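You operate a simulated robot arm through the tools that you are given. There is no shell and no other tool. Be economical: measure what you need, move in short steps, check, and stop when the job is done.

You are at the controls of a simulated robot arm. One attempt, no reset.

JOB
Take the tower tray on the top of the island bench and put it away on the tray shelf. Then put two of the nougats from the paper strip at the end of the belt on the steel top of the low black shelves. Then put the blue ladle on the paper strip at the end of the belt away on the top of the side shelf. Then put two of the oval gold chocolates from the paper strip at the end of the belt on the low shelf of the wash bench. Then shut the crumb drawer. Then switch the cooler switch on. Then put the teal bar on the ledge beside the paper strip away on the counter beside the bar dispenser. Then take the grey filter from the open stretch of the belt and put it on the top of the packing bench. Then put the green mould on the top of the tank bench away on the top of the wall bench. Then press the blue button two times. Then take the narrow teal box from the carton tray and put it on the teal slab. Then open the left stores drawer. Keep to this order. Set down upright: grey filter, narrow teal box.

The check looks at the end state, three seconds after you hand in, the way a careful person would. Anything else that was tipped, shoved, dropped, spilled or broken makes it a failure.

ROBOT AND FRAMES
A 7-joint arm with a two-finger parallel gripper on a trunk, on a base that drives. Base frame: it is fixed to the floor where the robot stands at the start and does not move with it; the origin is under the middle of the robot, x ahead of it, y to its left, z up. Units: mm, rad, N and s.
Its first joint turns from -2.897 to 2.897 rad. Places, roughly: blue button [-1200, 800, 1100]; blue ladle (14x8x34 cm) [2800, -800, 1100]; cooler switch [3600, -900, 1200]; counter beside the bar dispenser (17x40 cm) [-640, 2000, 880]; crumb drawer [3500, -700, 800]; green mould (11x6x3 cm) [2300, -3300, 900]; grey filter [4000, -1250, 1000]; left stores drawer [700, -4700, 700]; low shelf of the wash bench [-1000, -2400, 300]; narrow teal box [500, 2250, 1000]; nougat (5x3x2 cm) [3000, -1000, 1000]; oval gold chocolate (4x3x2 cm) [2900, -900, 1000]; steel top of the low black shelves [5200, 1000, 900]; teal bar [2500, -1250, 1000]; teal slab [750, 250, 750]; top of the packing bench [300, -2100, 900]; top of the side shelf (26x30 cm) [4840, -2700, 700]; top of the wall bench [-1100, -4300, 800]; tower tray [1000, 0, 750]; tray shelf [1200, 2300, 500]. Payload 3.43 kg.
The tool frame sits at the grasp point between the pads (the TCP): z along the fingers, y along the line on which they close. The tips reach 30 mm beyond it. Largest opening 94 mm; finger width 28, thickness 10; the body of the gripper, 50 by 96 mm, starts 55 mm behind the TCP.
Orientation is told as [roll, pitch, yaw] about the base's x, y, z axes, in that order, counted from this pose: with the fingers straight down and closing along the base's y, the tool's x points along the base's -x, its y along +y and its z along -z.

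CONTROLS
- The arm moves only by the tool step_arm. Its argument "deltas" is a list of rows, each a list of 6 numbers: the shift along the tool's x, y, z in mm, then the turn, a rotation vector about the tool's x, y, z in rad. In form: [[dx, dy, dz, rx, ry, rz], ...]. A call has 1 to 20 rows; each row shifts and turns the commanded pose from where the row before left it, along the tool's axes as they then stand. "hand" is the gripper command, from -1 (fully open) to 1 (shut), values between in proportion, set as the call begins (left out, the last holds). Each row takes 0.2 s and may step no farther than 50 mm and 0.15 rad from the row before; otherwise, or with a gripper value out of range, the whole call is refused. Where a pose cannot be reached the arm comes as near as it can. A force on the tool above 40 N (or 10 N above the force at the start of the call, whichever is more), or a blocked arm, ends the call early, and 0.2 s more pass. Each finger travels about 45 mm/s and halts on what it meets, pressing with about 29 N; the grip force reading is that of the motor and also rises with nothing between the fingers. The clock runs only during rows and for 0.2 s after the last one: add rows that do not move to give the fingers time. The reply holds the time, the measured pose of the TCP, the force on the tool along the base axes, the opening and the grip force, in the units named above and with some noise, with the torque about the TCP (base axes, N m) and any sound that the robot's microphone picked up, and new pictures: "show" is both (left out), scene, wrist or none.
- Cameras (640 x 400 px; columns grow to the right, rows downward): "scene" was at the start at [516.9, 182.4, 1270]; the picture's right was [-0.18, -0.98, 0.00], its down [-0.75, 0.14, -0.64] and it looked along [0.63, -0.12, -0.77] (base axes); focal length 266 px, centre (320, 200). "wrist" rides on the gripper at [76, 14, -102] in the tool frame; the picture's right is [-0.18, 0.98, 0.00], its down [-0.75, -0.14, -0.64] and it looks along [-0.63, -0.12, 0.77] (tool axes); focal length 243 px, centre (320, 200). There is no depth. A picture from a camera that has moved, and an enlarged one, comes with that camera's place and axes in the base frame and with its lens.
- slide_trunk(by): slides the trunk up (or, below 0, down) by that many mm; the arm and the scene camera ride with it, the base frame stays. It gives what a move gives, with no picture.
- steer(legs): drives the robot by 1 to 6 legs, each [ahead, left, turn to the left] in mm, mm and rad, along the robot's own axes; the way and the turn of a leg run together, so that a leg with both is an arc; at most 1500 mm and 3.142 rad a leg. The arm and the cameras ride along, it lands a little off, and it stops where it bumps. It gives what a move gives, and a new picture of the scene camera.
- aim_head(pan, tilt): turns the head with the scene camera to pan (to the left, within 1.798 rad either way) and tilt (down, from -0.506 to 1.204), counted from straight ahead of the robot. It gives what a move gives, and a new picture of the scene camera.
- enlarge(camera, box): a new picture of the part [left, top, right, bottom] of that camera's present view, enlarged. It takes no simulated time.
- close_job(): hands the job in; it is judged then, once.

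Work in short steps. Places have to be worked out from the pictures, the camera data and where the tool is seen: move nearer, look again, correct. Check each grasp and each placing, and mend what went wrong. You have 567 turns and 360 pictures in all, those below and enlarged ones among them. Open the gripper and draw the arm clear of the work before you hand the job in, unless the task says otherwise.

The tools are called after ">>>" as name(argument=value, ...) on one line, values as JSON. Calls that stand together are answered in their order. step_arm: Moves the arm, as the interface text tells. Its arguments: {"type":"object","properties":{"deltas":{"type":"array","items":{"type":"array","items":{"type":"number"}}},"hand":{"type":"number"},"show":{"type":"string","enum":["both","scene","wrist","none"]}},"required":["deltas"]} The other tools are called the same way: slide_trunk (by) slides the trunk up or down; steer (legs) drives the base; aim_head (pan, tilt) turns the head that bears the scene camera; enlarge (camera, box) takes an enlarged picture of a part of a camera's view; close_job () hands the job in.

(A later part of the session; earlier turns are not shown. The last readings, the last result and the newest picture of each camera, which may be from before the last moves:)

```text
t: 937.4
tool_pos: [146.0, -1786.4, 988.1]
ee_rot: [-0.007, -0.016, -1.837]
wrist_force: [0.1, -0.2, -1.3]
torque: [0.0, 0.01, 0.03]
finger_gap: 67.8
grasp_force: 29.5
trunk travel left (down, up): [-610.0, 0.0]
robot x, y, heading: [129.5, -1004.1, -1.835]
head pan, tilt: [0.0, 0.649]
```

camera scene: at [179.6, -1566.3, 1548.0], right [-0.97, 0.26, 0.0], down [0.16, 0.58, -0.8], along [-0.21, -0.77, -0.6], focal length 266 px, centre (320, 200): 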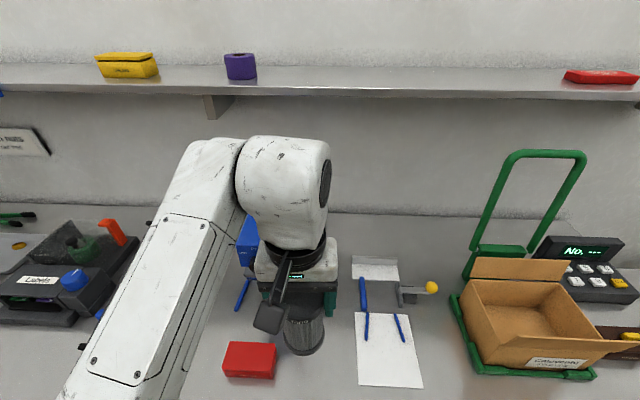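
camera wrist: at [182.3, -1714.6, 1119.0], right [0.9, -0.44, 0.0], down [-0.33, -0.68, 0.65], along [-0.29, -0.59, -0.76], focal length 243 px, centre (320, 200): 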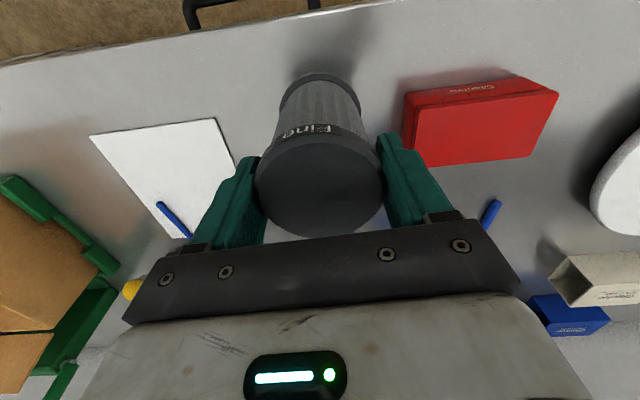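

>>> step_arm(deltas=[[0, 0, 3, 0, 0, 0], [0, 0, 3, 0, 0, 0], [0, 0, 3, 0, 0, 0], [0, 0, 3, 0, 0, 0], [0, 0, 2, 0, 0, 0], [0, 0, 2, 0, 0, 0], [0, 0, 2, 0, 0, 0], [0, 0, 2, 0, 0, 0], [0, 0, 2, 0, 0, 0], [0, 0, 2, 0, 0, 0]], show="wrist")

```text
t: 939.6
tool_pos: [148.7, -1785.3, 965.6]
ee_rot: [-0.008, -0.016, -1.834]
wrist_force: [1.0, -5.6, 27.8]
torque: [-0.07, -0.69, -0.01]
finger_gap: 67.9
grasp_force: 28.8
trunk travel left (down, up): [-610.0, 0.0]
robot x, y, heading: [127.3, -1007.3, -1.83]
head pan, tilt: [0.0, 0.649]
camera wrist: at [182.3, -1714.9, 1066.1], right [0.9, -0.43, 0.0], down [-0.33, -0.68, 0.66], along [-0.29, -0.59, -0.75], focal length 243 px, centre (320, 200)
```

wrist: 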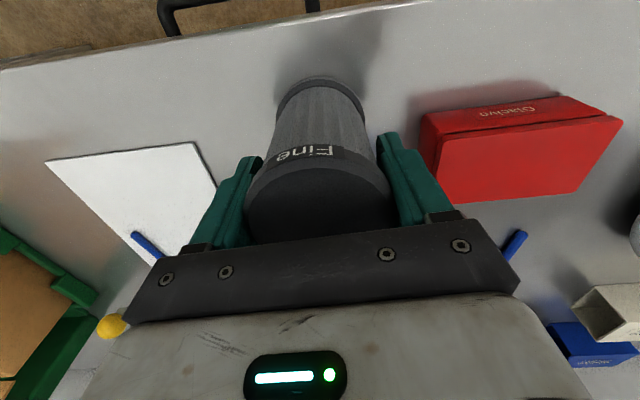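

Touched down at z≈966. I ease up, open, and withdraw upward.

>>> step_arm(deltas=[[0, 0, -2, 0, 0, 0], [0, 0, 0, 0, 0, 0]], show="none")

>>> step_arm(deltas=[[0, 0, 0, 0, 0, 0], [0, 0, 0, 0, 0, 0], [0, 0, -20, 0, 0, 0], [0, 0, -30, 0, 0, 0], [0, 0, -40, 0, 0, 0], [0, 0, -40, 0, 0, 0], [0, 0, -40, 0, 0, 0], [0, 0, 0, 0, 0, 0]], hand=-0.85, show="wrist")

```text
t: 940.2
tool_pos: [147.7, -1783.9, 965.7]
ee_rot: [-0.006, -0.013, -1.835]
wrist_force: [1.6, -2.3, 5.9]
torque: [-0.36, -0.29, 0.04]
finger_gap: 67.8
grasp_force: 28.7
trunk travel left (down, up): [-610.0, 0.0]
robot x, y, heading: [131.2, -1009.2, -1.83]
head pan, tilt: [0.0, 0.649]
```

```text
t: 942.0
tool_pos: [148.3, -1784.2, 1137.5]
ee_rot: [-0.006, -0.015, -1.835]
wrist_force: [-0.4, -0.2, 0.0]
torque: [0.03, 0.0, -0.02]
finger_gap: 87.1
grasp_force: 0.0
trunk travel left (down, up): [-610.0, 0.0]
robot x, y, heading: [131.4, -1008.0, -1.832]
head pan, tilt: [0.0, 0.649]
camera wrist: at [183.7, -1712.9, 1238.4], right [0.9, -0.44, 0.0], down [-0.33, -0.68, 0.65], along [-0.29, -0.59, -0.76], focal length 243 px, centre (320, 200)
```

wrist: 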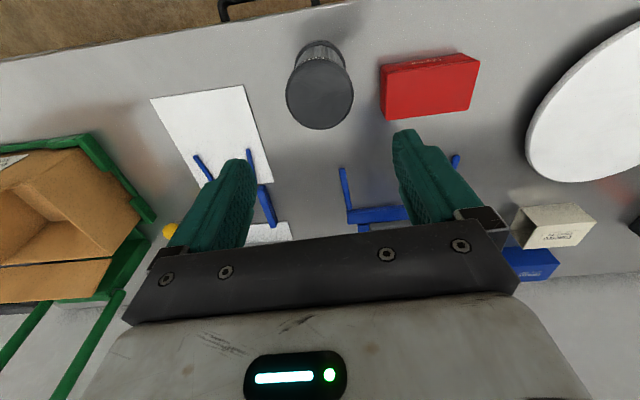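

The filter stands upright on the packing bench. Next the green mould on the tank bench: I turn the tool across and drive round to the tank bench's east end.

>>> steer(legs=[[-150, 0, 0], [0, 0, -1.615], [-1385, -31, 0], [-299, 482, 0], [-1453, -113, 0], [-286, 822, 0]])

>>> step_arm(deltas=[[30, 0, 0, 0, 0, 0.1427], [30, 0, 0, 0, 0, 0.1427], [0, -30, 0, 0, 0, 0.1427], [0, -30, 0, 0, 0, 0.1427], [0, 0, 0, 0, 0, 0.1427], [0, 0, 0, 0, 0, 0.1427], [0, 0, 0, 0, 0, 0.1427], [0, 0, 0, 0, 0, 0.1427], [0, 0, 0, 0, 0, 0.1427], [0, 0, 0, 0, 0, 0.1427], [0, 0, 0, 0, 0, 0.1427], [0, 0, 0, 0, 0, 0]], hand=-1, show="none")

```text
t: 967.8
tool_pos: [2296.7, -3014.9, 1137.9]
ee_rot: [-0.006, -0.017, 2.837]
wrist_force: [-0.7, 0.4, -0.5]
torque: [-0.02, 0.03, 0.02]
finger_gap: 87.2
grasp_force: 0.0
trunk travel left (down, up): [-610.0, 0.0]
robot x, y, heading: [3075.4, -3027.3, 2.84]
head pan, tilt: [0.0, 0.649]
camera scene: at [2509.7, -3053.0, 1548.1], right [0.3, 0.95, 0.0], down [0.58, -0.18, -0.8], along [-0.76, 0.24, -0.6], focal length 266 px, centre (320, 200)
```

scene: 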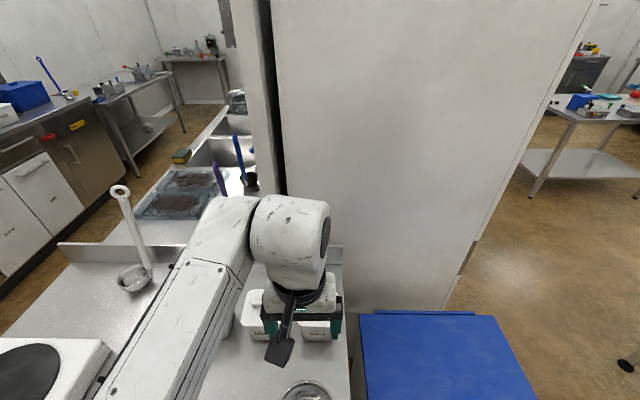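

```text
t: 970.4
tool_pos: [2388.5, -2991.3, 1136.4]
ee_rot: [0.017, -0.007, 1.263]
wrist_force: [-0.2, 0.8, -0.1]
torque: [0.0, 0.02, -0.02]
finger_gap: 94.1
grasp_force: 0.0
trunk travel left (down, up): [-610.0, 0.0]
robot x, y, heading: [3073.2, -3025.5, 2.839]
head pan, tilt: [0.0, 0.649]
```

I shift left to the mould and look with the wrist camera.

>>> steer(legs=[[-7, 395, 0]])

>>> enlarge(camera="wrist", box=[0, 0, 640, 400])

```text
t: 972.8
tool_pos: [2276.9, -3367.3, 1136.3]
ee_rot: [0.015, -0.007, 1.264]
wrist_force: [0.1, -0.8, -0.6]
torque: [0.02, -0.02, -0.02]
finger_gap: 94.0
grasp_force: 0.1
trunk travel left (down, up): [-610.0, 0.0]
robot x, y, heading: [2961.8, -3408.2, 2.836]
head pan, tilt: [0.0, 0.649]
camera scene: at [2397.5, -3431.2, 1548.1], right [0.3, 0.95, 0.0], down [0.58, -0.18, -0.8], along [-0.76, 0.24, -0.6], focal length 266 px, centre (320, 200)
```

scene: 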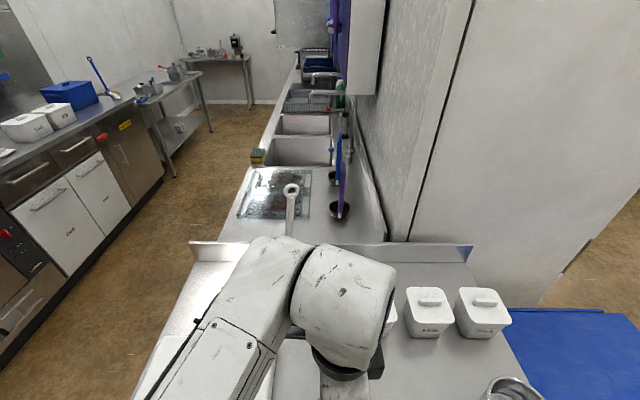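

```text
1.00 times, centred on (320, 200) of wrist (not enlarged: the box is as wide or as high as the picture)
camera zoom: at [2240.3, -3436.8, 1238.3], right [-0.88, 0.47, 0.02], down [0.37, 0.67, 0.65], along [0.29, 0.57, -0.76], focal length 243 px, centre (320, 200)
```

zoom: 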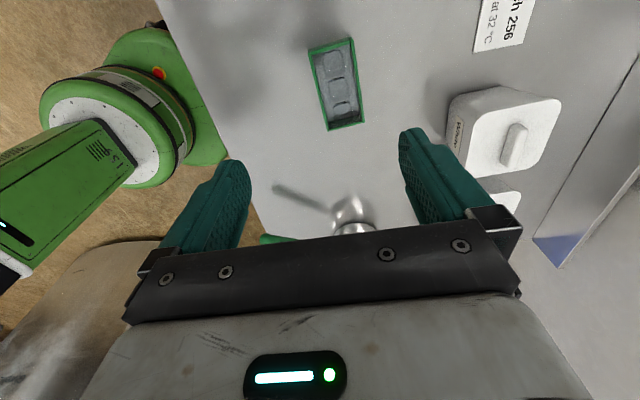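

The mould lies near (2255,-3352). I centre, turn 0.18, and lower part way.

>>> step_arm(deltas=[[-7.7, 25.5, 0, 0, 0, -0.09], [0, 0, 45, 0, 0, -0.09], [0, 0, 45, 0, 0, 0], [0, 0, 45, 0, 0, 0], [0, 0, 0, 0, 0, 0]], show="wrist")

```text
t: 974.0
tool_pos: [2251.1, -3351.5, 1001.4]
ee_rot: [0.014, -0.01, 1.444]
wrist_force: [0.2, -0.5, 0.0]
torque: [0.02, 0.02, 0.0]
finger_gap: 94.2
grasp_force: 0.1
trunk travel left (down, up): [-610.0, 0.0]
robot x, y, heading: [2960.2, -3408.0, 2.839]
head pan, tilt: [0.0, 0.649]
camera wrist: at [2228.5, -3426.3, 1102.1], right [-0.95, 0.31, 0.02], down [0.24, 0.72, 0.65], along [0.19, 0.62, -0.76], focal length 243 px, centre (320, 200)
```

wrist: 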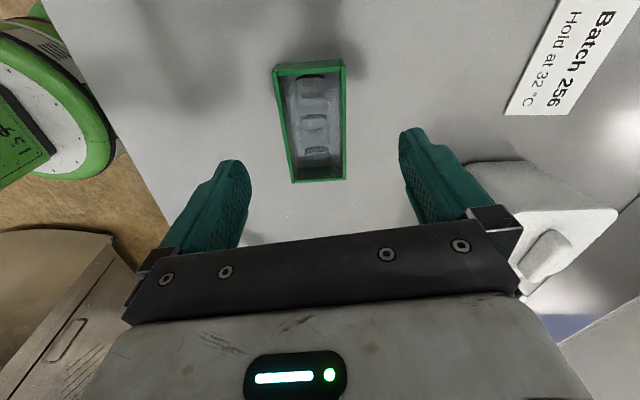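

>>> step_arm(deltas=[[1, -4.5, 30, 0, 0, 0], [0, 0, 15, 0, 0, 0], [0, 0, 4, 0, 0, 0], [0, 0, 4, 0, 0, 0], [0, 0, 3, 0, 0, 0], [0, 0, 3, 0, 0, 0], [0, 0, 3, 0, 0, 0], [0, 0, 3, 0, 0, 0], [0, 0, 3, 0, 0, 0], [0, 0, 3, 0, 0, 0], [0, 0, 3, 0, 0, 0], [0, 0, 3, 0, 0, 0]], show="none")

```text
t: 976.6
tool_pos: [2255.6, -3351.3, 925.2]
ee_rot: [0.014, -0.009, 1.441]
wrist_force: [0.3, 0.0, 0.1]
torque: [0.0, 0.04, 0.01]
finger_gap: 94.1
grasp_force: 0.1
trunk travel left (down, up): [-610.0, 0.0]
robot x, y, heading: [2961.4, -3404.4, 2.835]
head pan, tilt: [0.0, 0.649]
```

>>> step_arm(deltas=[[0, 0, 3, 0, 0, 0], [0, 0, 3, 0, 0, 0], [0, 0, 3, 0, 0, 0], [0, 0, 3, 0, 0, 0], [0, 0, 3, 0, 0, 0], [0, 0, 3, 0, 0, 0], [0, 0, 3, 0, 0, 0]], show="none")

```text
t: 978.1
tool_pos: [2254.7, -3350.7, 910.3]
ee_rot: [0.014, -0.014, 1.444]
wrist_force: [6.3, -1.0, 19.1]
torque: [-0.4, -1.17, 0.08]
finger_gap: 94.0
grasp_force: 0.1
trunk travel left (down, up): [-610.0, 0.0]
robot x, y, heading: [2963.5, -3405.4, 2.84]
head pan, tilt: [0.0, 0.649]
stopped in row 7: the force on the tool passed its limit at 46 N (the readings are from after the stop); the commanded pose is now the measured one
```

The bench is at z≈880. I rise 4 mm, grip and lift.

>>> step_arm(deltas=[[0, 0, -4, 0, 0, 0], [0, 0, 0, 0, 0, 0]], show="none")

>>> step_arm(deltas=[[0, 0, 0, 0, 0, 0], [0, 0, 0, 0, 0, 0], [0, 0, 0, 0, 0, 0], [0, 0, 0, 0, 0, 0]], hand=1, show="none")

>>> step_arm(deltas=[[0, 0, -20, 0, 0, 0], [0, 0, -40, 0, 0, 0], [0, 0, -45, 0, 0, 0], [0, 0, -45, 0, 0, 0], [0, 0, -45, 0, 0, 0], [0, 0, 0, 0, 0, 0]], show="wrist")

```text
t: 978.8
tool_pos: [2255.2, -3351.2, 912.7]
ee_rot: [0.017, -0.013, 1.443]
wrist_force: [0.2, -0.2, 0.9]
torque: [0.01, -0.04, 0.02]
finger_gap: 94.0
grasp_force: 0.0
trunk travel left (down, up): [-610.0, 0.0]
robot x, y, heading: [2962.0, -3403.9, 2.837]
head pan, tilt: [0.0, 0.649]
```

```text
t: 979.8
tool_pos: [2255.4, -3351.3, 913.6]
ee_rot: [0.015, -0.011, 1.443]
wrist_force: [-0.2, 0.1, 1.5]
torque: [0.01, -0.06, -0.03]
finger_gap: 54.9
grasp_force: 29.0
trunk travel left (down, up): [-610.0, 0.0]
robot x, y, heading: [2962.0, -3403.7, 2.838]
head pan, tilt: [0.0, 0.649]
```

```text
t: 981.1
tool_pos: [2257.6, -3353.9, 1108.8]
ee_rot: [0.015, -0.012, 1.444]
wrist_force: [0.5, 0.4, -1.0]
torque: [-0.01, 0.0, -0.02]
finger_gap: 55.0
grasp_force: 28.7
trunk travel left (down, up): [-610.0, 0.0]
robot x, y, heading: [2959.9, -3404.2, 2.837]
head pan, tilt: [0.0, 0.649]
camera wrist: at [2233.8, -3429.3, 1209.9], right [-0.95, 0.31, 0.02], down [0.24, 0.72, 0.65], along [0.19, 0.62, -0.76], focal length 243 px, centre (320, 200)
```

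wrist: 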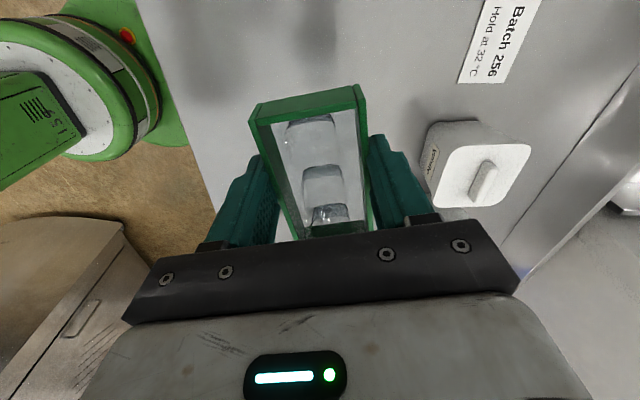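

The mould is held level. I carry it down the corridor to the wall bench at the west end and face it.

>>> steer(legs=[[-200, 0, 0], [186, 1106, 0], [1260, 0, 0], [1260, 0, 0], [1259, 0, 0], [0, 0, 1.57]])

>>> aim_head(pan=0.1, tilt=0.8)

```text
t: 1009.8
tool_pos: [-1021.7, -4055.2, 1108.9]
ee_rot: [0.016, -0.012, 3.028]
wrist_force: [0.3, 0.0, -0.1]
torque: [0.02, -0.05, 0.01]
finger_gap: 54.9
grasp_force: 28.5
trunk travel left (down, up): [-610.0, 0.0]
robot x, y, heading: [-980.0, -3346.6, -1.865]
head pan, tilt: [0.0, 0.649]
camera scene: at [-946.4, -3910.6, 1548.1], right [-0.96, 0.29, 0.0], down [0.17, 0.58, -0.8], along [-0.23, -0.76, -0.6], focal length 266 px, centre (320, 200)
```

scene: 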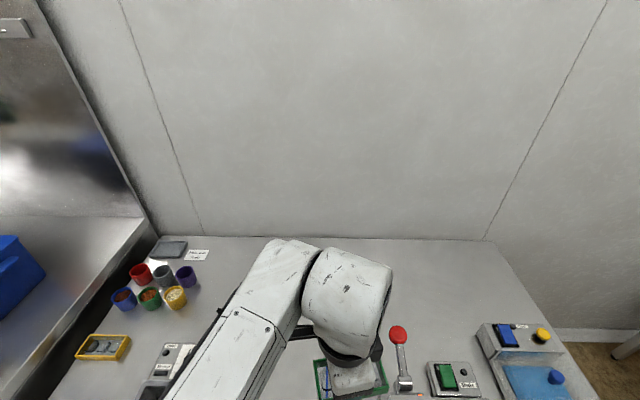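

```text
t: 1010.5
tool_pos: [-1021.8, -4054.9, 1107.9]
ee_rot: [0.016, -0.013, 3.029]
wrist_force: [0.0, -0.1, -0.3]
torque: [-0.01, -0.01, -0.01]
finger_gap: 55.2
grasp_force: 28.5
trunk travel left (down, up): [-610.0, 0.0]
robot x, y, heading: [-980.7, -3349.2, -1.864]
head pan, tilt: [0.099, 0.799]
camera scene: at [-936.9, -3906.6, 1535.5], right [-0.98, 0.19, 0.0], down [0.14, 0.7, -0.7], along [-0.13, -0.68, -0.72], focal length 266 px, centre (320, 200)
```

scene: 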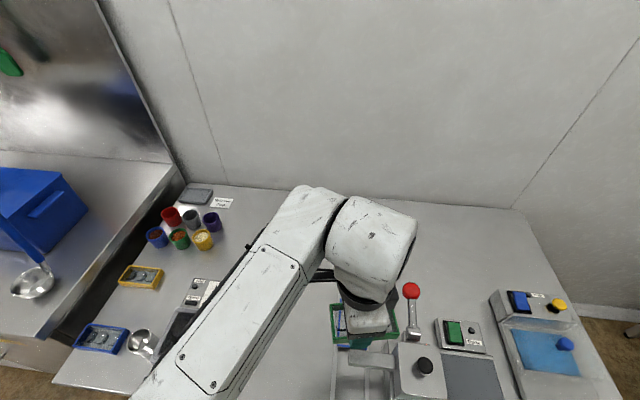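

A free gap lies between the grey machine and the blue frame device, near (-880,-4190). I shift the base so that the mould is over it.

>>> steer(legs=[[88, 175, 0]])

>>> enlarge(camera="wrist", box=[0, 0, 640, 400])

```text
t: 1012.0
tool_pos: [-880.9, -4189.7, 1107.2]
ee_rot: [0.016, -0.012, 3.029]
wrist_force: [-1.0, 0.3, -0.3]
torque: [-0.01, -0.03, -0.01]
finger_gap: 54.6
grasp_force: 29.2
trunk travel left (down, up): [-610.0, 0.0]
robot x, y, heading: [-836.4, -3482.6, -1.864]
head pan, tilt: [0.099, 0.799]
camera scene: at [-794.6, -4041.4, 1535.5], right [-0.98, 0.19, 0.0], down [0.14, 0.7, -0.7], along [-0.13, -0.68, -0.72], focal length 266 px, centre (320, 200)
```

scene: 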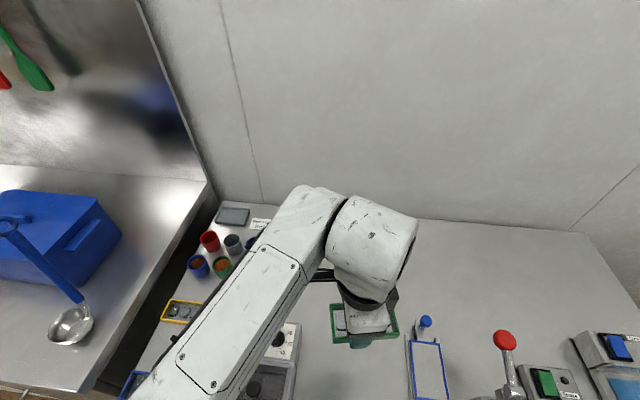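

```text
1.00 times, centred on (320, 200) of wrist (not enlarged: the box is as wide or as high as the picture)
camera zoom: at [-804.9, -4211.3, 1209.4], right [-0.29, -0.96, 0.02], down [-0.72, 0.23, 0.65], along [-0.62, 0.18, -0.76], focal length 243 px, centre (320, 200)
```

zoom: 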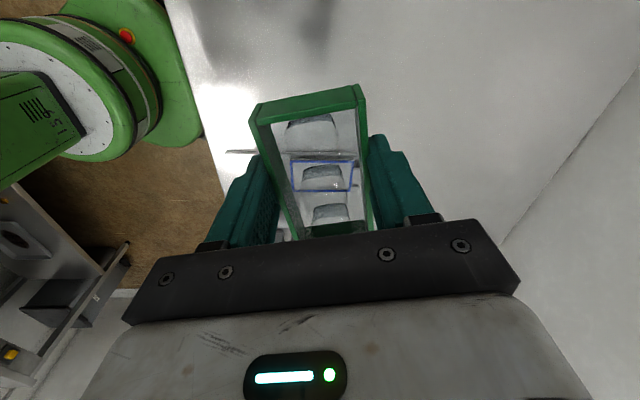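

The landing place is bare bench. I lower the mould.

>>> step_arm(deltas=[[-5, 0, 40, 0, 0, 0], [0, 0, 40, 0, 0, 0], [0, 0, 40, 0, 0, 0], [0, 0, 40, 0, 0, 0], [0, 0, 10, 0, 0, 0], [0, 0, 5, 0, 0, 0], [0, 0, 4, 0, 0, 0], [0, 0, 4, 0, 0, 0], [0, 0, 4, 0, 0, 0], [0, 0, 4, 0, 0, 0], [0, 0, 4, 0, 0, 0], [0, 0, 4, 0, 0, 0], [0, 0, 4, 0, 0, 0], [0, 0, 4, 0, 0, 0], [0, 0, 4, 0, 0, 0], [0, 0, 4, 0, 0, 0], [0, 0, 4, 0, 0, 0], [0, 0, 4, 0, 0, 0]], show="none")

>>> step_arm(deltas=[[0, 0, 4, 0, 0, 0], [0, 0, 4, 0, 0, 0], [0, 0, 4, 0, 0, 0], [0, 0, 4, 0, 0, 0], [0, 0, 3, 0, 0, 0], [0, 0, 3, 0, 0, 0], [0, 0, 3, 0, 0, 0], [0, 0, 3, 0, 0, 0], [0, 0, 3, 0, 0, 0], [0, 0, 3, 0, 0, 0], [0, 0, 3, 0, 0, 0], [0, 0, 3, 0, 0, 0]], show="none")

```text
t: 1015.8
tool_pos: [-888.1, -4193.0, 886.5]
ee_rot: [0.015, -0.012, 3.028]
wrist_force: [0.4, 0.1, -0.6]
torque: [0.02, -0.01, 0.01]
finger_gap: 54.8
grasp_force: 29.1
trunk travel left (down, up): [-610.0, 0.0]
robot x, y, heading: [-833.8, -3485.1, -1.859]
head pan, tilt: [0.099, 0.799]
```

```text
t: 1018.4
tool_pos: [-888.6, -4193.9, 844.9]
ee_rot: [0.015, -0.011, 3.028]
wrist_force: [0.9, 1.0, -0.5]
torque: [-0.03, 0.02, 0.01]
finger_gap: 54.9
grasp_force: 29.0
trunk travel left (down, up): [-610.0, 0.0]
robot x, y, heading: [-838.6, -3478.0, -1.864]
head pan, tilt: [0.099, 0.799]
```

>>> step_arm(deltas=[[0, 0, 3, 0, 0, 0], [0, 0, 3, 0, 0, 0], [0, 0, 3, 0, 0, 0], [0, 0, 3, 0, 0, 0], [0, 0, 3, 0, 0, 0], [0, 0, 3, 0, 0, 0], [0, 0, 3, 0, 0, 0], [0, 0, 3, 0, 0, 0], [0, 0, 3, 0, 0, 0], [0, 0, 3, 0, 0, 0]], show="wrist")

```text
t: 1019.9
tool_pos: [-888.9, -4193.6, 830.7]
ee_rot: [0.015, -0.013, 3.029]
wrist_force: [1.5, 7.7, 19.5]
torque: [0.66, -0.45, 0.06]
finger_gap: 55.2
grasp_force: 28.9
trunk travel left (down, up): [-610.0, 0.0]
robot x, y, heading: [-839.3, -3481.7, -1.863]
head pan, tilt: [0.099, 0.799]
stopped in row 7: the force on the tool passed its limit at 46 N (the readings are from after the stop); the commanded pose is now the measured one
camera wrist: at [-813.2, -4214.9, 931.5], right [-0.29, -0.96, 0.02], down [-0.72, 0.23, 0.65], along [-0.63, 0.18, -0.76], focal length 243 px, centre (320, 200)
```

wrist: 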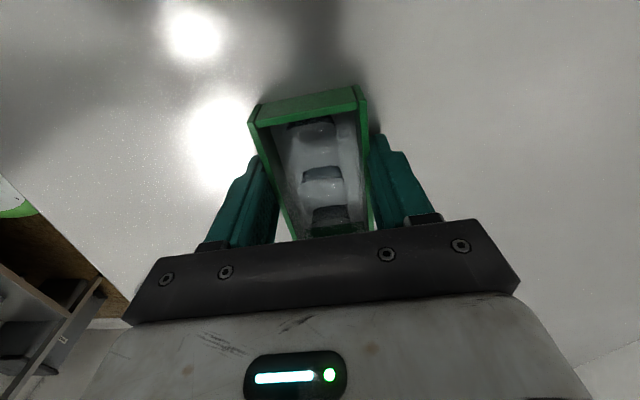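

Touched down (bench at about 798). I release and lift away.

>>> step_arm(deltas=[[0, 0, -2, 0, 0, 0], [0, 0, 0, 0, 0, 0], [0, 0, 0, 0, 0, 0]], hand=-0.6, show="none")

>>> step_arm(deltas=[[0, 0, -30, 0, 0, 0], [0, 0, -45, 0, 0, 0], [0, 0, -45, 0, 0, 0], [0, 0, -45, 0, 0, 0], [0, 0, -45, 0, 0, 0], [0, 0, -45, 0, 0, 0], [0, 0, -30, 0, 0, 0], [0, 0, 0, 0, 0, 0]], show="wrist")

```text
t: 1020.7
tool_pos: [-888.6, -4191.7, 830.6]
ee_rot: [0.014, -0.014, 3.031]
wrist_force: [1.0, -1.9, 2.0]
torque: [0.05, -0.04, -0.06]
finger_gap: 74.2
grasp_force: 0.0
trunk travel left (down, up): [-610.0, 0.0]
robot x, y, heading: [-832.3, -3480.6, -1.862]
head pan, tilt: [0.099, 0.799]
```

```text
t: 1022.5
tool_pos: [-883.6, -4189.5, 1117.6]
ee_rot: [0.016, -0.014, 3.03]
wrist_force: [0.0, 0.5, -0.7]
torque: [-0.01, 0.04, 0.03]
finger_gap: 75.3
grasp_force: 0.0
trunk travel left (down, up): [-610.0, 0.0]
robot x, y, heading: [-835.3, -3485.6, -1.864]
head pan, tilt: [0.099, 0.799]
camera wrist: at [-808.6, -4210.8, 1218.1], right [-0.29, -0.96, 0.02], down [-0.72, 0.23, 0.65], along [-0.63, 0.18, -0.76], focal length 243 px, centre (320, 200)
```

wrist: 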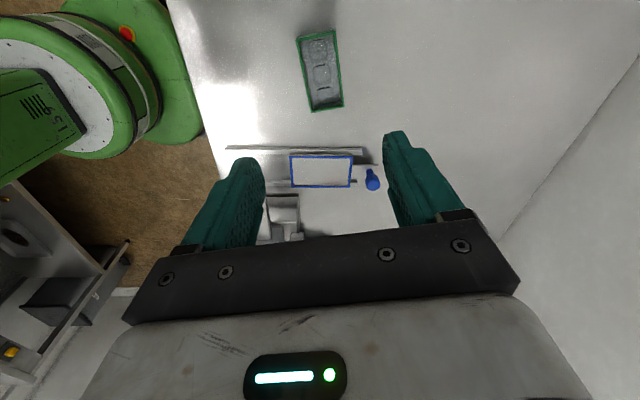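

The mould is in place. Now the blue button: a long drive back to the north-west counter, in two calls.

>>> steer(legs=[[-115, 0, 0], [0, 0, 1.558], [1203, -2, 0], [1203, -2, 0], [1203, -2, 0], [-12, 1465, 0]])

>>> steer(legs=[[-291, 873, 0], [-1453, -113, 0], [-299, 482, 0], [-1385, -31, 0], [-798, 967, 0], [0, 0, 3.141]])

```text
t: 1051.4
tool_pos: [3754.6, -3147.2, 1116.9]
ee_rot: [0.016, -0.014, -1.689]
wrist_force: [0.7, -0.8, 0.7]
torque: [0.01, -0.02, 0.01]
finger_gap: 75.2
grasp_force: 0.1
trunk travel left (down, up): [-610.0, 0.0]
robot x, y, heading: [3051.0, -3094.1, -0.302]
head pan, tilt: [0.099, 0.799]
camera scene: at [3607.3, -3054.1, 1535.5], right [-0.2, -0.98, 0.0], down [-0.7, 0.14, -0.7], along [0.68, -0.14, -0.72], focal length 266 px, centre (320, 200)
```

scene: 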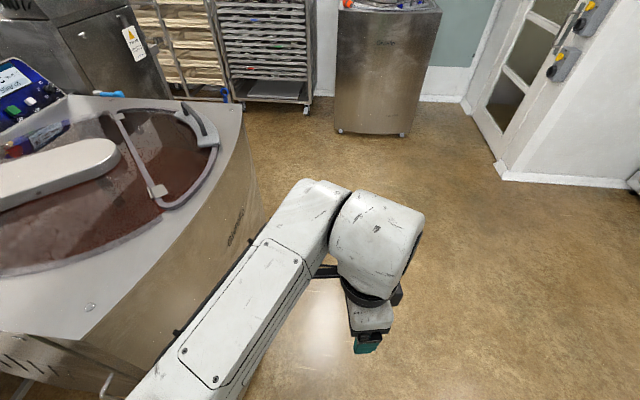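

```text
t: 1085.9
tool_pos: [-1036.4, 337.3, 1116.8]
ee_rot: [0.016, -0.013, 1.432]
wrist_force: [0.2, 0.0, -0.1]
torque: [0.01, 0.02, -0.03]
finger_gap: 75.2
grasp_force: 0.2
trunk travel left (down, up): [-610.0, 0.0]
robot x, y, heading: [-332.3, 273.2, 2.826]
head pan, tilt: [0.099, 0.799]
camera scene: at [-892.9, 244.9, 1535.5], right [0.22, 0.98, 0.0], down [0.7, -0.16, -0.7], along [-0.68, 0.15, -0.72], focal length 266 px, centre (320, 200)
```

scene: 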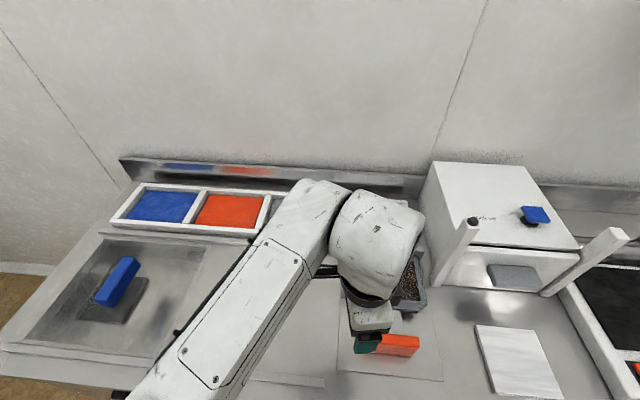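

The blue button is a plunger on top of the white machine, near (-1172,800). I raise the hand, close the fingers, and move in front of it.

>>> step_arm(deltas=[[0, 0, -25, 0, 0, 0], [0, 0, -25, 0, 0, 0], [0, 0, -25, 0, 0, 0], [0, 0, 0, 0, 0, 0]], hand=1, show="none")

>>> steer(legs=[[0, -398, 0], [150, 0, 0]])

>>> enlarge(camera="wrist", box=[0, 0, 640, 400])

```text
t: 1086.9
tool_pos: [-1034.8, 336.7, 1191.2]
ee_rot: [0.016, -0.015, 1.431]
wrist_force: [0.2, 0.5, -0.1]
torque: [0.01, 0.0, 0.01]
finger_gap: 0.0
grasp_force: 11.3
trunk travel left (down, up): [-610.0, 0.0]
robot x, y, heading: [-332.1, 275.0, 2.824]
head pan, tilt: [0.099, 0.799]
```

```text
t: 1090.3
tool_pos: [-1055.5, 762.5, 1192.3]
ee_rot: [0.016, -0.014, 1.43]
wrist_force: [0.0, 0.2, 0.2]
torque: [-0.01, 0.0, -0.01]
finger_gap: 0.0
grasp_force: 28.6
trunk travel left (down, up): [-610.0, 0.0]
robot x, y, heading: [-351.3, 697.5, 2.826]
head pan, tilt: [0.099, 0.799]
camera scene: at [-912.6, 671.2, 1535.5], right [0.22, 0.98, 0.0], down [0.7, -0.16, -0.7], along [-0.68, 0.15, -0.72], focal length 266 px, centre (320, 200)
```

scene: 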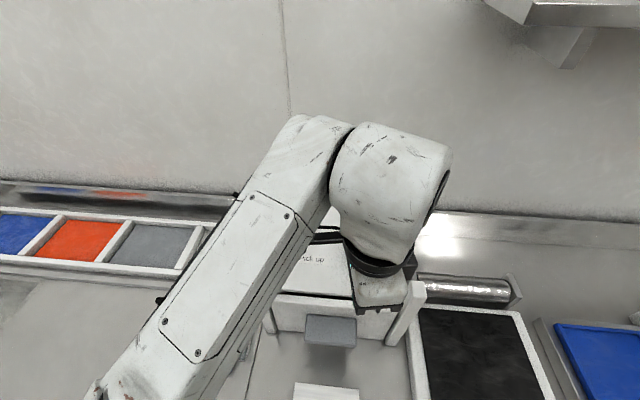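

```text
1.00 times, centred on (320, 200) of wrist (not enlarged: the box is as wide or as high as the picture)
camera zoom: at [-1078.8, 687.2, 1292.4], right [-0.95, 0.32, 0.02], down [0.25, 0.72, 0.65], along [0.19, 0.62, -0.76], focal length 243 px, centre (320, 200)
```

zoom: 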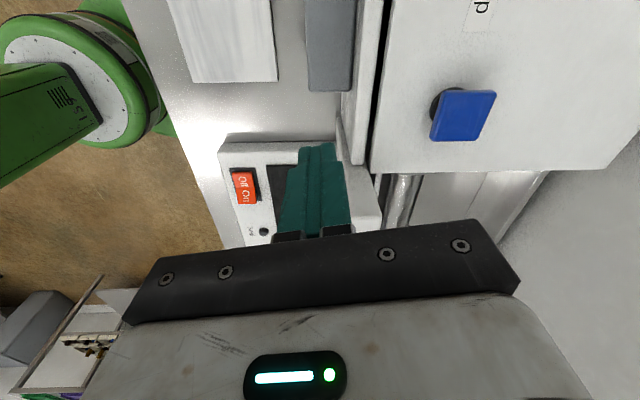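

The cap is at (-1174,803,1088). I bring the closed fingertips over it and go down to just above.

>>> step_arm(deltas=[[-8, 41, 0, 0, 0, 0], [-8, 41, 0, 0, 0, 0], [-8, 41, 0, 0, 0, 0], [0, 0, 30, 0, 0, 0], [0, 0, 25, 0, 0, 0], [0, 0, 0, 0, 0, 0]], show="wrist")

```text
t: 1091.7
tool_pos: [-1174.1, 804.5, 1137.6]
ee_rot: [0.016, -0.014, 1.434]
wrist_force: [-0.4, -0.1, -0.1]
torque: [0.01, 0.02, 0.05]
finger_gap: 0.0
grasp_force: 28.4
trunk travel left (down, up): [-610.0, 0.0]
robot x, y, heading: [-348.7, 699.2, 2.825]
head pan, tilt: [0.099, 0.799]
camera wrist: at [-1197.8, 728.4, 1239.1], right [-0.95, 0.32, 0.02], down [0.25, 0.72, 0.65], along [0.19, 0.62, -0.76], focal length 243 px, centre (320, 200)
```

wrist: 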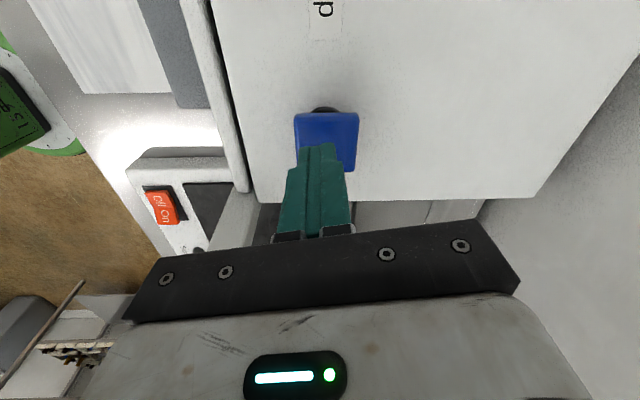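

Well centred. First press: down in small steps.

>>> step_arm(deltas=[[0, 0, 10, 0, 0, 0], [0, 0, 4, 0, 0, 0], [0, 0, 3, 0, 0, 0], [0, 0, 3, 0, 0, 0], [0, 0, 3, 0, 0, 0], [0, 0, 3, 0, 0, 0], [0, 0, 3, 0, 0, 0], [0, 0, 3, 0, 0, 0]], show="none")

```text
t: 1093.5
tool_pos: [-1175.3, 804.0, 1106.6]
ee_rot: [0.017, -0.014, 1.432]
wrist_force: [0.8, 0.0, 1.0]
torque: [-0.04, -0.02, 0.02]
finger_gap: 0.0
grasp_force: 29.6
trunk travel left (down, up): [-610.0, 0.0]
robot x, y, heading: [-352.4, 698.6, 2.825]
head pan, tilt: [0.099, 0.799]
```

>>> step_arm(deltas=[[0, 0, 2, 0, 0, 0], [0, 0, 2, 0, 0, 0], [0, 0, 2, 0, 0, 0], [0, 0, 2, 0, 0, 0]], show="none")

```text
t: 1094.5
tool_pos: [-1174.8, 805.3, 1099.4]
ee_rot: [0.017, -0.016, 1.434]
wrist_force: [0.0, -0.2, 5.3]
torque: [-0.07, 0.01, -0.03]
finger_gap: 0.0
grasp_force: 29.2
trunk travel left (down, up): [-610.0, 0.0]
robot x, y, heading: [-348.7, 698.4, 2.823]
head pan, tilt: [0.099, 0.799]
heard: click
```

A click: first press done. I raise fully and then press a second time to the same depth.

>>> step_arm(deltas=[[0, 0, -10, 0, 0, 0], [0, 0, -15, 0, 0, 0], [0, 0, 0, 0, 0, 0], [0, 0, 0, 0, 0, 0]], show="none")

>>> step_arm(deltas=[[0, 0, 10, 0, 0, 0], [0, 0, 5, 0, 0, 0], [0, 0, 3, 0, 0, 0], [0, 0, 2, 0, 0, 0], [0, 0, 2, 0, 0, 0], [0, 0, 2, 0, 0, 0], [0, 0, 1, 0, 0, 0]], show="none")

```text
t: 1095.5
tool_pos: [-1173.3, 804.6, 1122.9]
ee_rot: [0.016, -0.014, 1.431]
wrist_force: [0.1, 0.7, -0.1]
torque: [0.0, -0.01, 0.01]
finger_gap: 0.1
grasp_force: 28.7
trunk travel left (down, up): [-610.0, 0.0]
robot x, y, heading: [-350.7, 698.5, 2.822]
head pan, tilt: [0.099, 0.799]
```

```text
t: 1097.1
tool_pos: [-1174.2, 805.1, 1098.9]
ee_rot: [0.015, -0.014, 1.433]
wrist_force: [1.1, -1.7, 5.0]
torque: [-0.14, -0.09, 0.01]
finger_gap: 0.0
grasp_force: 29.1
trunk travel left (down, up): [-610.0, 0.0]
robot x, y, heading: [-352.8, 698.5, 2.816]
head pan, tilt: [0.099, 0.799]
heard: click
```

The second click: pressed twice. I lift, draw back, and go to the rack with the carton tray.

>>> step_arm(deltas=[[0, 0, -30, 0, 0, 0], [0, 0, -40, 0, 0, 0], [0, 0, -20, 0, 0, 0], [8, -41, 0, 0, 0, 0], [8, -41, 0, 0, 0, 0], [8, -41, 0, 0, 0, 0], [5, -30, 0, 0, 0, 0], [0, 0, 0, 0, 0, 0]], show="none")

>>> steer(legs=[[-450, -200, 0], [-120, -500, 0], [0, 0, -1.555]])

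>>> aim_head(pan=0.0, tilt=0.5)

```text
t: 1098.9
tool_pos: [-1024.9, 753.9, 1186.2]
ee_rot: [0.015, -0.013, 1.432]
wrist_force: [0.6, -0.2, 0.2]
torque: [0.01, -0.01, -0.02]
finger_gap: 0.1
grasp_force: 29.0
trunk travel left (down, up): [-610.0, 0.0]
robot x, y, heading: [-349.9, 699.6, 2.824]
head pan, tilt: [0.099, 0.799]
```

```text
t: 1108.2
tool_pos: [450.7, 1856.1, 1185.9]
ee_rot: [0.015, -0.014, -0.123]
wrist_force: [1.2, 0.1, 0.3]
torque: [0.0, 0.02, 0.01]
finger_gap: 0.3
grasp_force: 29.3
trunk travel left (down, up): [-610.0, 0.0]
robot x, y, heading: [408.4, 1182.4, 1.269]
head pan, tilt: [0.099, 0.799]
camera scene: at [368.1, 1742.1, 1535.5], right [0.98, -0.2, 0.0], down [-0.14, -0.7, -0.7], along [0.14, 0.68, -0.72], focal length 266 px, centre (320, 200)
```

scene: 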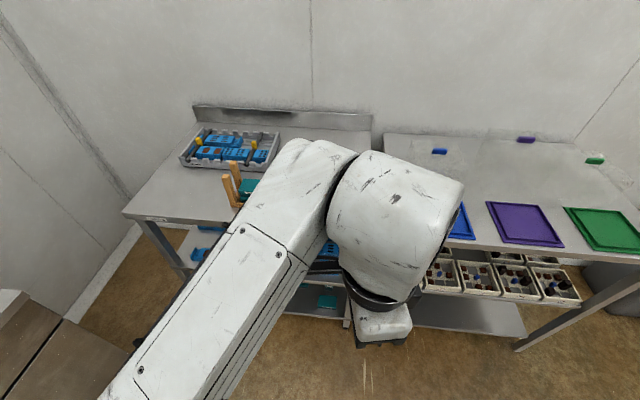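

```text
t: 1109.0
tool_pos: [451.6, 1857.2, 1186.3]
ee_rot: [0.016, -0.013, -0.122]
wrist_force: [1.1, -0.3, 0.0]
torque: [0.01, 0.0, -0.01]
finger_gap: 0.0
grasp_force: 29.1
trunk travel left (down, up): [-610.0, 0.0]
robot x, y, heading: [409.2, 1177.6, 1.264]
head pan, tilt: [0.0, 0.499]
camera scene: at [378.9, 1749.9, 1561.4], right [0.95, -0.3, 0.0], down [-0.14, -0.46, -0.88], along [0.26, 0.84, -0.48], focal length 266 px, centre (320, 200)
```

scene: 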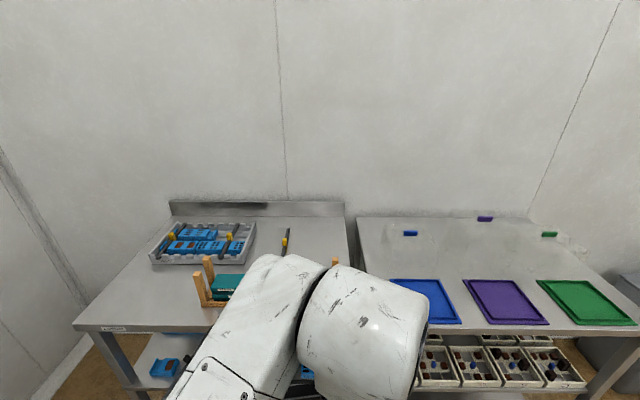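

The arm hides the carton tray. I shift the base 330 mm to the right to see it.

>>> steer(legs=[[0, -330, 0]])

>>> enlarge(camera="scene", box=[60, 200, 260, 325])

```text
t: 1111.2
tool_pos: [768.0, 1757.6, 1185.8]
ee_rot: [0.014, -0.013, -0.121]
wrist_force: [-0.3, 0.0, -0.1]
torque: [-0.01, 0.02, 0.01]
finger_gap: 0.3
grasp_force: 29.0
trunk travel left (down, up): [-610.0, 0.0]
robot x, y, heading: [727.0, 1082.0, 1.268]
head pan, tilt: [0.0, 0.499]
camera scene: at [695.3, 1651.3, 1561.4], right [0.95, -0.3, 0.0], down [-0.14, -0.46, -0.88], along [0.26, 0.84, -0.48], focal length 266 px, centre (320, 200)
```

scene: 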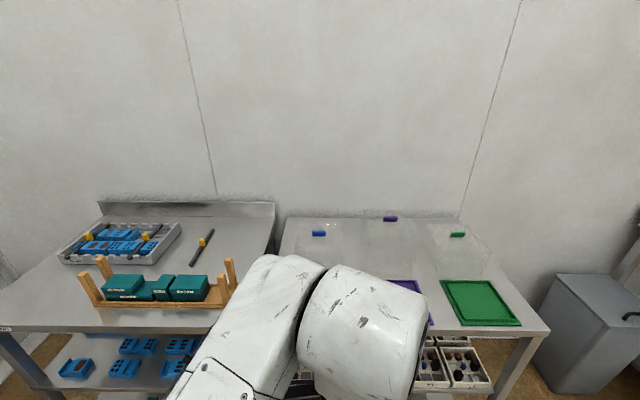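

```text
3.20 times, centred on (160, 262) of scene
camera zoom: at [695.3, 1651.3, 1561.4], right [0.95, -0.3, 0.0], down [-0.14, -0.46, -0.88], along [0.26, 0.84, -0.48], focal length 853 px, centre (832, 0)
```

zoom: 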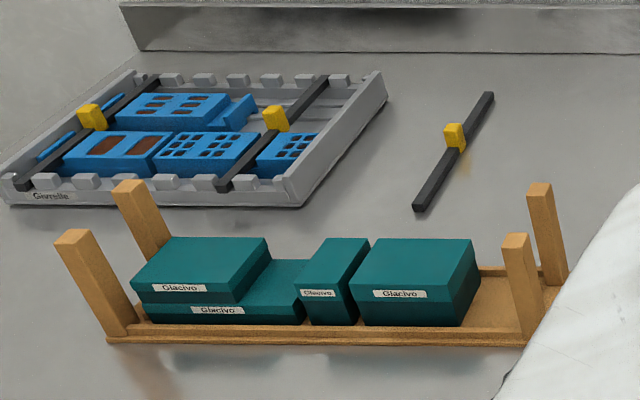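

The narrow teal box stands in the middle: about 45 wide, 62 deep, 51 high, at (415,2379), with free space before and behind it. I move over it with the fingers closing front-to-back.

>>> steer(legs=[[0, 522, 0], [480, 0, 0]])

>>> step_arm(deltas=[[0, 0, 0, 0, 0, 0.0925], [0, 0, 0, 0, 0, 0.0925], [0, 0, 40, 0, 0, 0], [0, 0, 40, 0, 0, 0], [0, 0, 0, 0, 0, 0]], hand=-1, show="wrist")

```text
t: 1116.7
tool_pos: [408.1, 2368.8, 1186.1]
ee_rot: [0.016, -0.014, -0.121]
wrist_force: [-0.1, 0.3, 0.2]
torque: [-0.01, 0.01, -0.04]
finger_gap: 0.0
grasp_force: 29.0
trunk travel left (down, up): [-610.0, 0.0]
robot x, y, heading: [367.6, 1692.8, 1.274]
head pan, tilt: [0.0, 0.499]
camera scene: at [336.7, 2262.2, 1561.5], right [0.96, -0.3, 0.0], down [-0.14, -0.46, -0.88], along [0.26, 0.84, -0.48], focal length 266 px, centre (320, 200)
```

scene: 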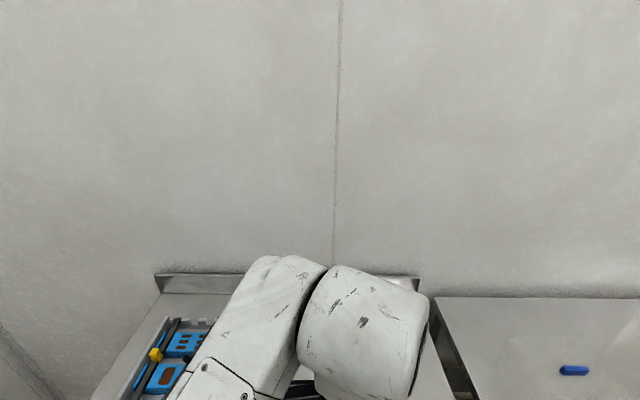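

```text
t: 1117.9
tool_pos: [408.2, 2370.6, 1104.4]
ee_rot: [0.017, -0.011, -0.306]
wrist_force: [0.8, 0.3, 0.1]
torque: [0.02, -0.02, -0.01]
finger_gap: 94.0
grasp_force: 0.0
trunk travel left (down, up): [-610.0, 0.0]
robot x, y, heading: [362.7, 1693.6, 1.271]
head pan, tilt: [0.0, 0.499]
camera wrist: at [339.7, 2404.9, 1206.5], right [0.47, 0.88, 0.02], down [0.67, -0.37, 0.65], along [0.58, -0.29, -0.76], focal length 243 px, centre (320, 200)
```

wrist: 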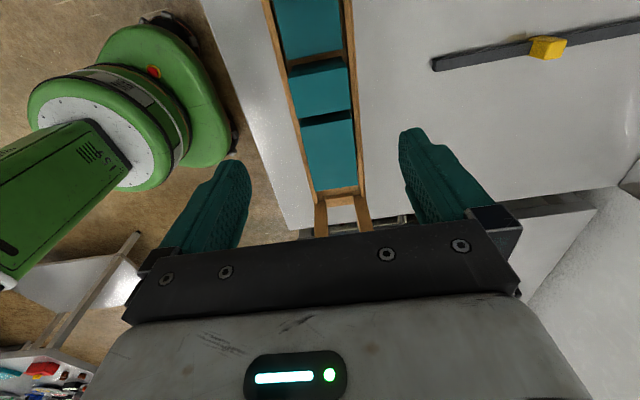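

Box centre (412,2376). I correct and lower most of the way, then check.

>>> step_arm(deltas=[[-2.4, 6.7, 45, 0, 0, 0], [0, 0, 45, 0, 0, 0], [0, 0, 40, 0, 0, 0], [0, 0, 0, 0, 0, 0]], show="wrist")

```text
t: 1118.9
tool_pos: [417.0, 2377.3, 975.7]
ee_rot: [0.018, -0.011, -0.307]
wrist_force: [0.6, -0.6, 0.0]
torque: [0.04, -0.04, 0.01]
finger_gap: 94.4
grasp_force: 0.0
trunk travel left (down, up): [-610.0, 0.0]
robot x, y, heading: [367.1, 1694.8, 1.268]
head pan, tilt: [0.0, 0.499]
camera wrist: at [346.2, 2411.9, 1077.0], right [0.47, 0.88, 0.02], down [0.67, -0.37, 0.65], along [0.58, -0.29, -0.76], focal length 243 px, centre (320, 200)
```

wrist: 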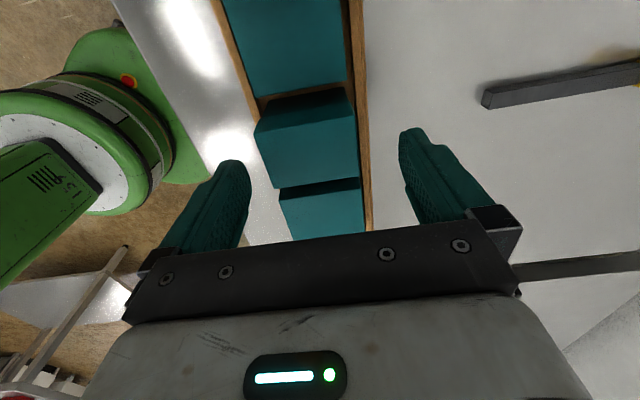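

I shift 7 mm toward the front, lower and grip.

>>> step_arm(deltas=[[0, -7.5, 15, 0, 0, 0], [0, 0, 15, 0, 0, 0], [0, 0, 10, 0, 0, 0], [0, 0, 4, 0, 0, 0], [0, 0, 0, 0, 0, 0]], show="none")

>>> step_arm(deltas=[[0, 0, 0, 0, 0, 0], [0, 0, 0, 0, 0, 0], [0, 0, 0, 0, 0, 0], [0, 0, 0, 0, 0, 0]], hand=1, show="wrist")

```text
t: 1120.1
tool_pos: [415.2, 2370.4, 932.9]
ee_rot: [0.017, -0.011, -0.304]
wrist_force: [0.3, 0.4, -0.4]
torque: [0.02, -0.03, -0.01]
finger_gap: 94.2
grasp_force: 0.0
trunk travel left (down, up): [-610.0, 0.0]
robot x, y, heading: [366.8, 1690.5, 1.272]
head pan, tilt: [0.0, 0.499]
```

```text
t: 1121.1
tool_pos: [414.5, 2370.9, 931.6]
ee_rot: [0.019, -0.011, -0.304]
wrist_force: [-0.8, 0.2, -0.4]
torque: [-0.04, 0.04, 0.01]
finger_gap: 64.0
grasp_force: 28.9
trunk travel left (down, up): [-610.0, 0.0]
robot x, y, heading: [364.6, 1694.1, 1.269]
head pan, tilt: [0.0, 0.499]
camera wrist: at [344.0, 2405.0, 1033.1], right [0.47, 0.88, 0.02], down [0.67, -0.37, 0.65], along [0.58, -0.29, -0.76], focal length 243 px, centre (320, 200)
```

wrist: 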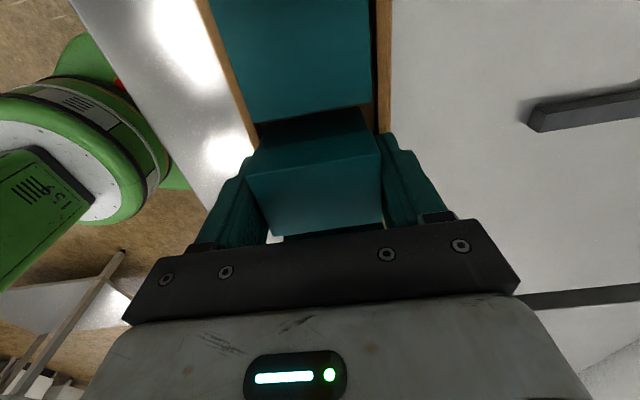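

The narrow box is gripped. I lift it straight out and carry it to the island.

>>> step_arm(deltas=[[0, 0, -20, 0, 0, 0], [0, 0, -40, 0, 0, 0], [0, 0, -45, 0, 0, 0], [0, 0, -45, 0, 0, 0], [0, 0, -40, 0, 0, 0], [0, 0, 0, 0, 0, 0]], show="none")

>>> steer(legs=[[-569, 0, 0], [0, 0, -1.576], [226, -776, 0]])

>>> enlarge(camera="wrist", box=[0, 0, 640, 400])

```text
t: 1122.5
tool_pos: [412.7, 2368.4, 1123.2]
ee_rot: [0.017, -0.011, -0.305]
wrist_force: [-0.3, -0.6, -0.2]
torque: [-0.01, -0.01, 0.05]
finger_gap: 63.8
grasp_force: 29.3
trunk travel left (down, up): [-610.0, 0.0]
robot x, y, heading: [369.3, 1691.5, 1.272]
head pan, tilt: [0.0, 0.499]
```

```text
t: 1133.5
tool_pos: [844.1, 281.7, 1121.5]
ee_rot: [0.018, -0.011, -1.897]
wrist_force: [0.3, -0.9, -1.1]
torque: [0.03, 0.0, 0.01]
finger_gap: 63.9
grasp_force: 29.3
trunk travel left (down, up): [-610.0, 0.0]
robot x, y, heading: [169.0, 338.2, -0.322]
head pan, tilt: [0.0, 0.499]
camera scene: at [738.0, 359.1, 1561.4], right [-0.32, -0.95, 0.0], down [-0.45, 0.15, -0.88], along [0.83, -0.28, -0.48], focal length 266 px, centre (320, 200)
```

scene: 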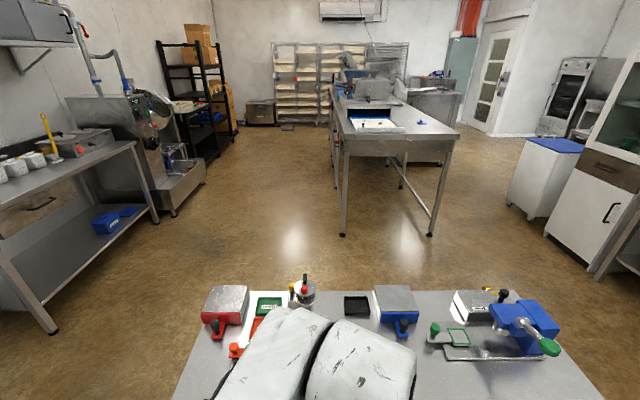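

```text
1.00 times, centred on (320, 200) of wrist (not enlarged: the box is as wide or as high as the picture)
camera zoom: at [880.3, 350.1, 1222.7], right [0.87, -0.49, 0.02], down [-0.38, -0.66, 0.65], along [-0.3, -0.57, -0.76], focal length 243 px, centre (320, 200)
```

zoom: 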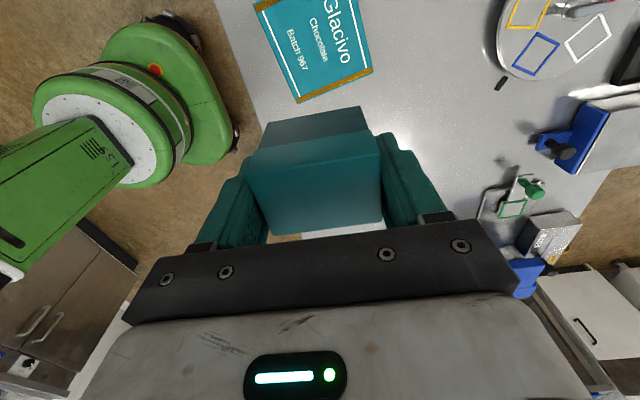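

The slab's centre is near (857,308). I centre the box over it and lower.

>>> step_arm(deltas=[[27, 5.6, 0, 0, 0, 0], [0, 0, 45, 0, 0, 0], [0, 0, 45, 0, 0, 0], [0, 0, 45, 0, 0, 0], [0, 0, 45, 0, 0, 0], [0, 0, 0, 0, 0, 0]], show="wrist")

```text
t: 1134.9
tool_pos: [861.0, 302.4, 940.1]
ee_rot: [0.018, -0.011, -1.898]
wrist_force: [-0.6, 0.4, -0.7]
torque: [-0.03, -0.01, -0.01]
finger_gap: 63.7
grasp_force: 28.9
trunk travel left (down, up): [-610.0, 0.0]
robot x, y, heading: [173.0, 338.9, -0.325]
head pan, tilt: [0.0, 0.499]
camera wrist: at [896.6, 371.4, 1040.9], right [0.87, -0.49, 0.02], down [-0.38, -0.66, 0.65], along [-0.3, -0.57, -0.76], focal length 243 px, centre (320, 200)
```

wrist: 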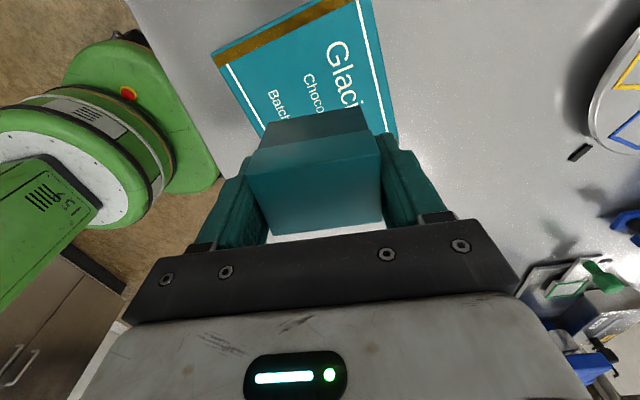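

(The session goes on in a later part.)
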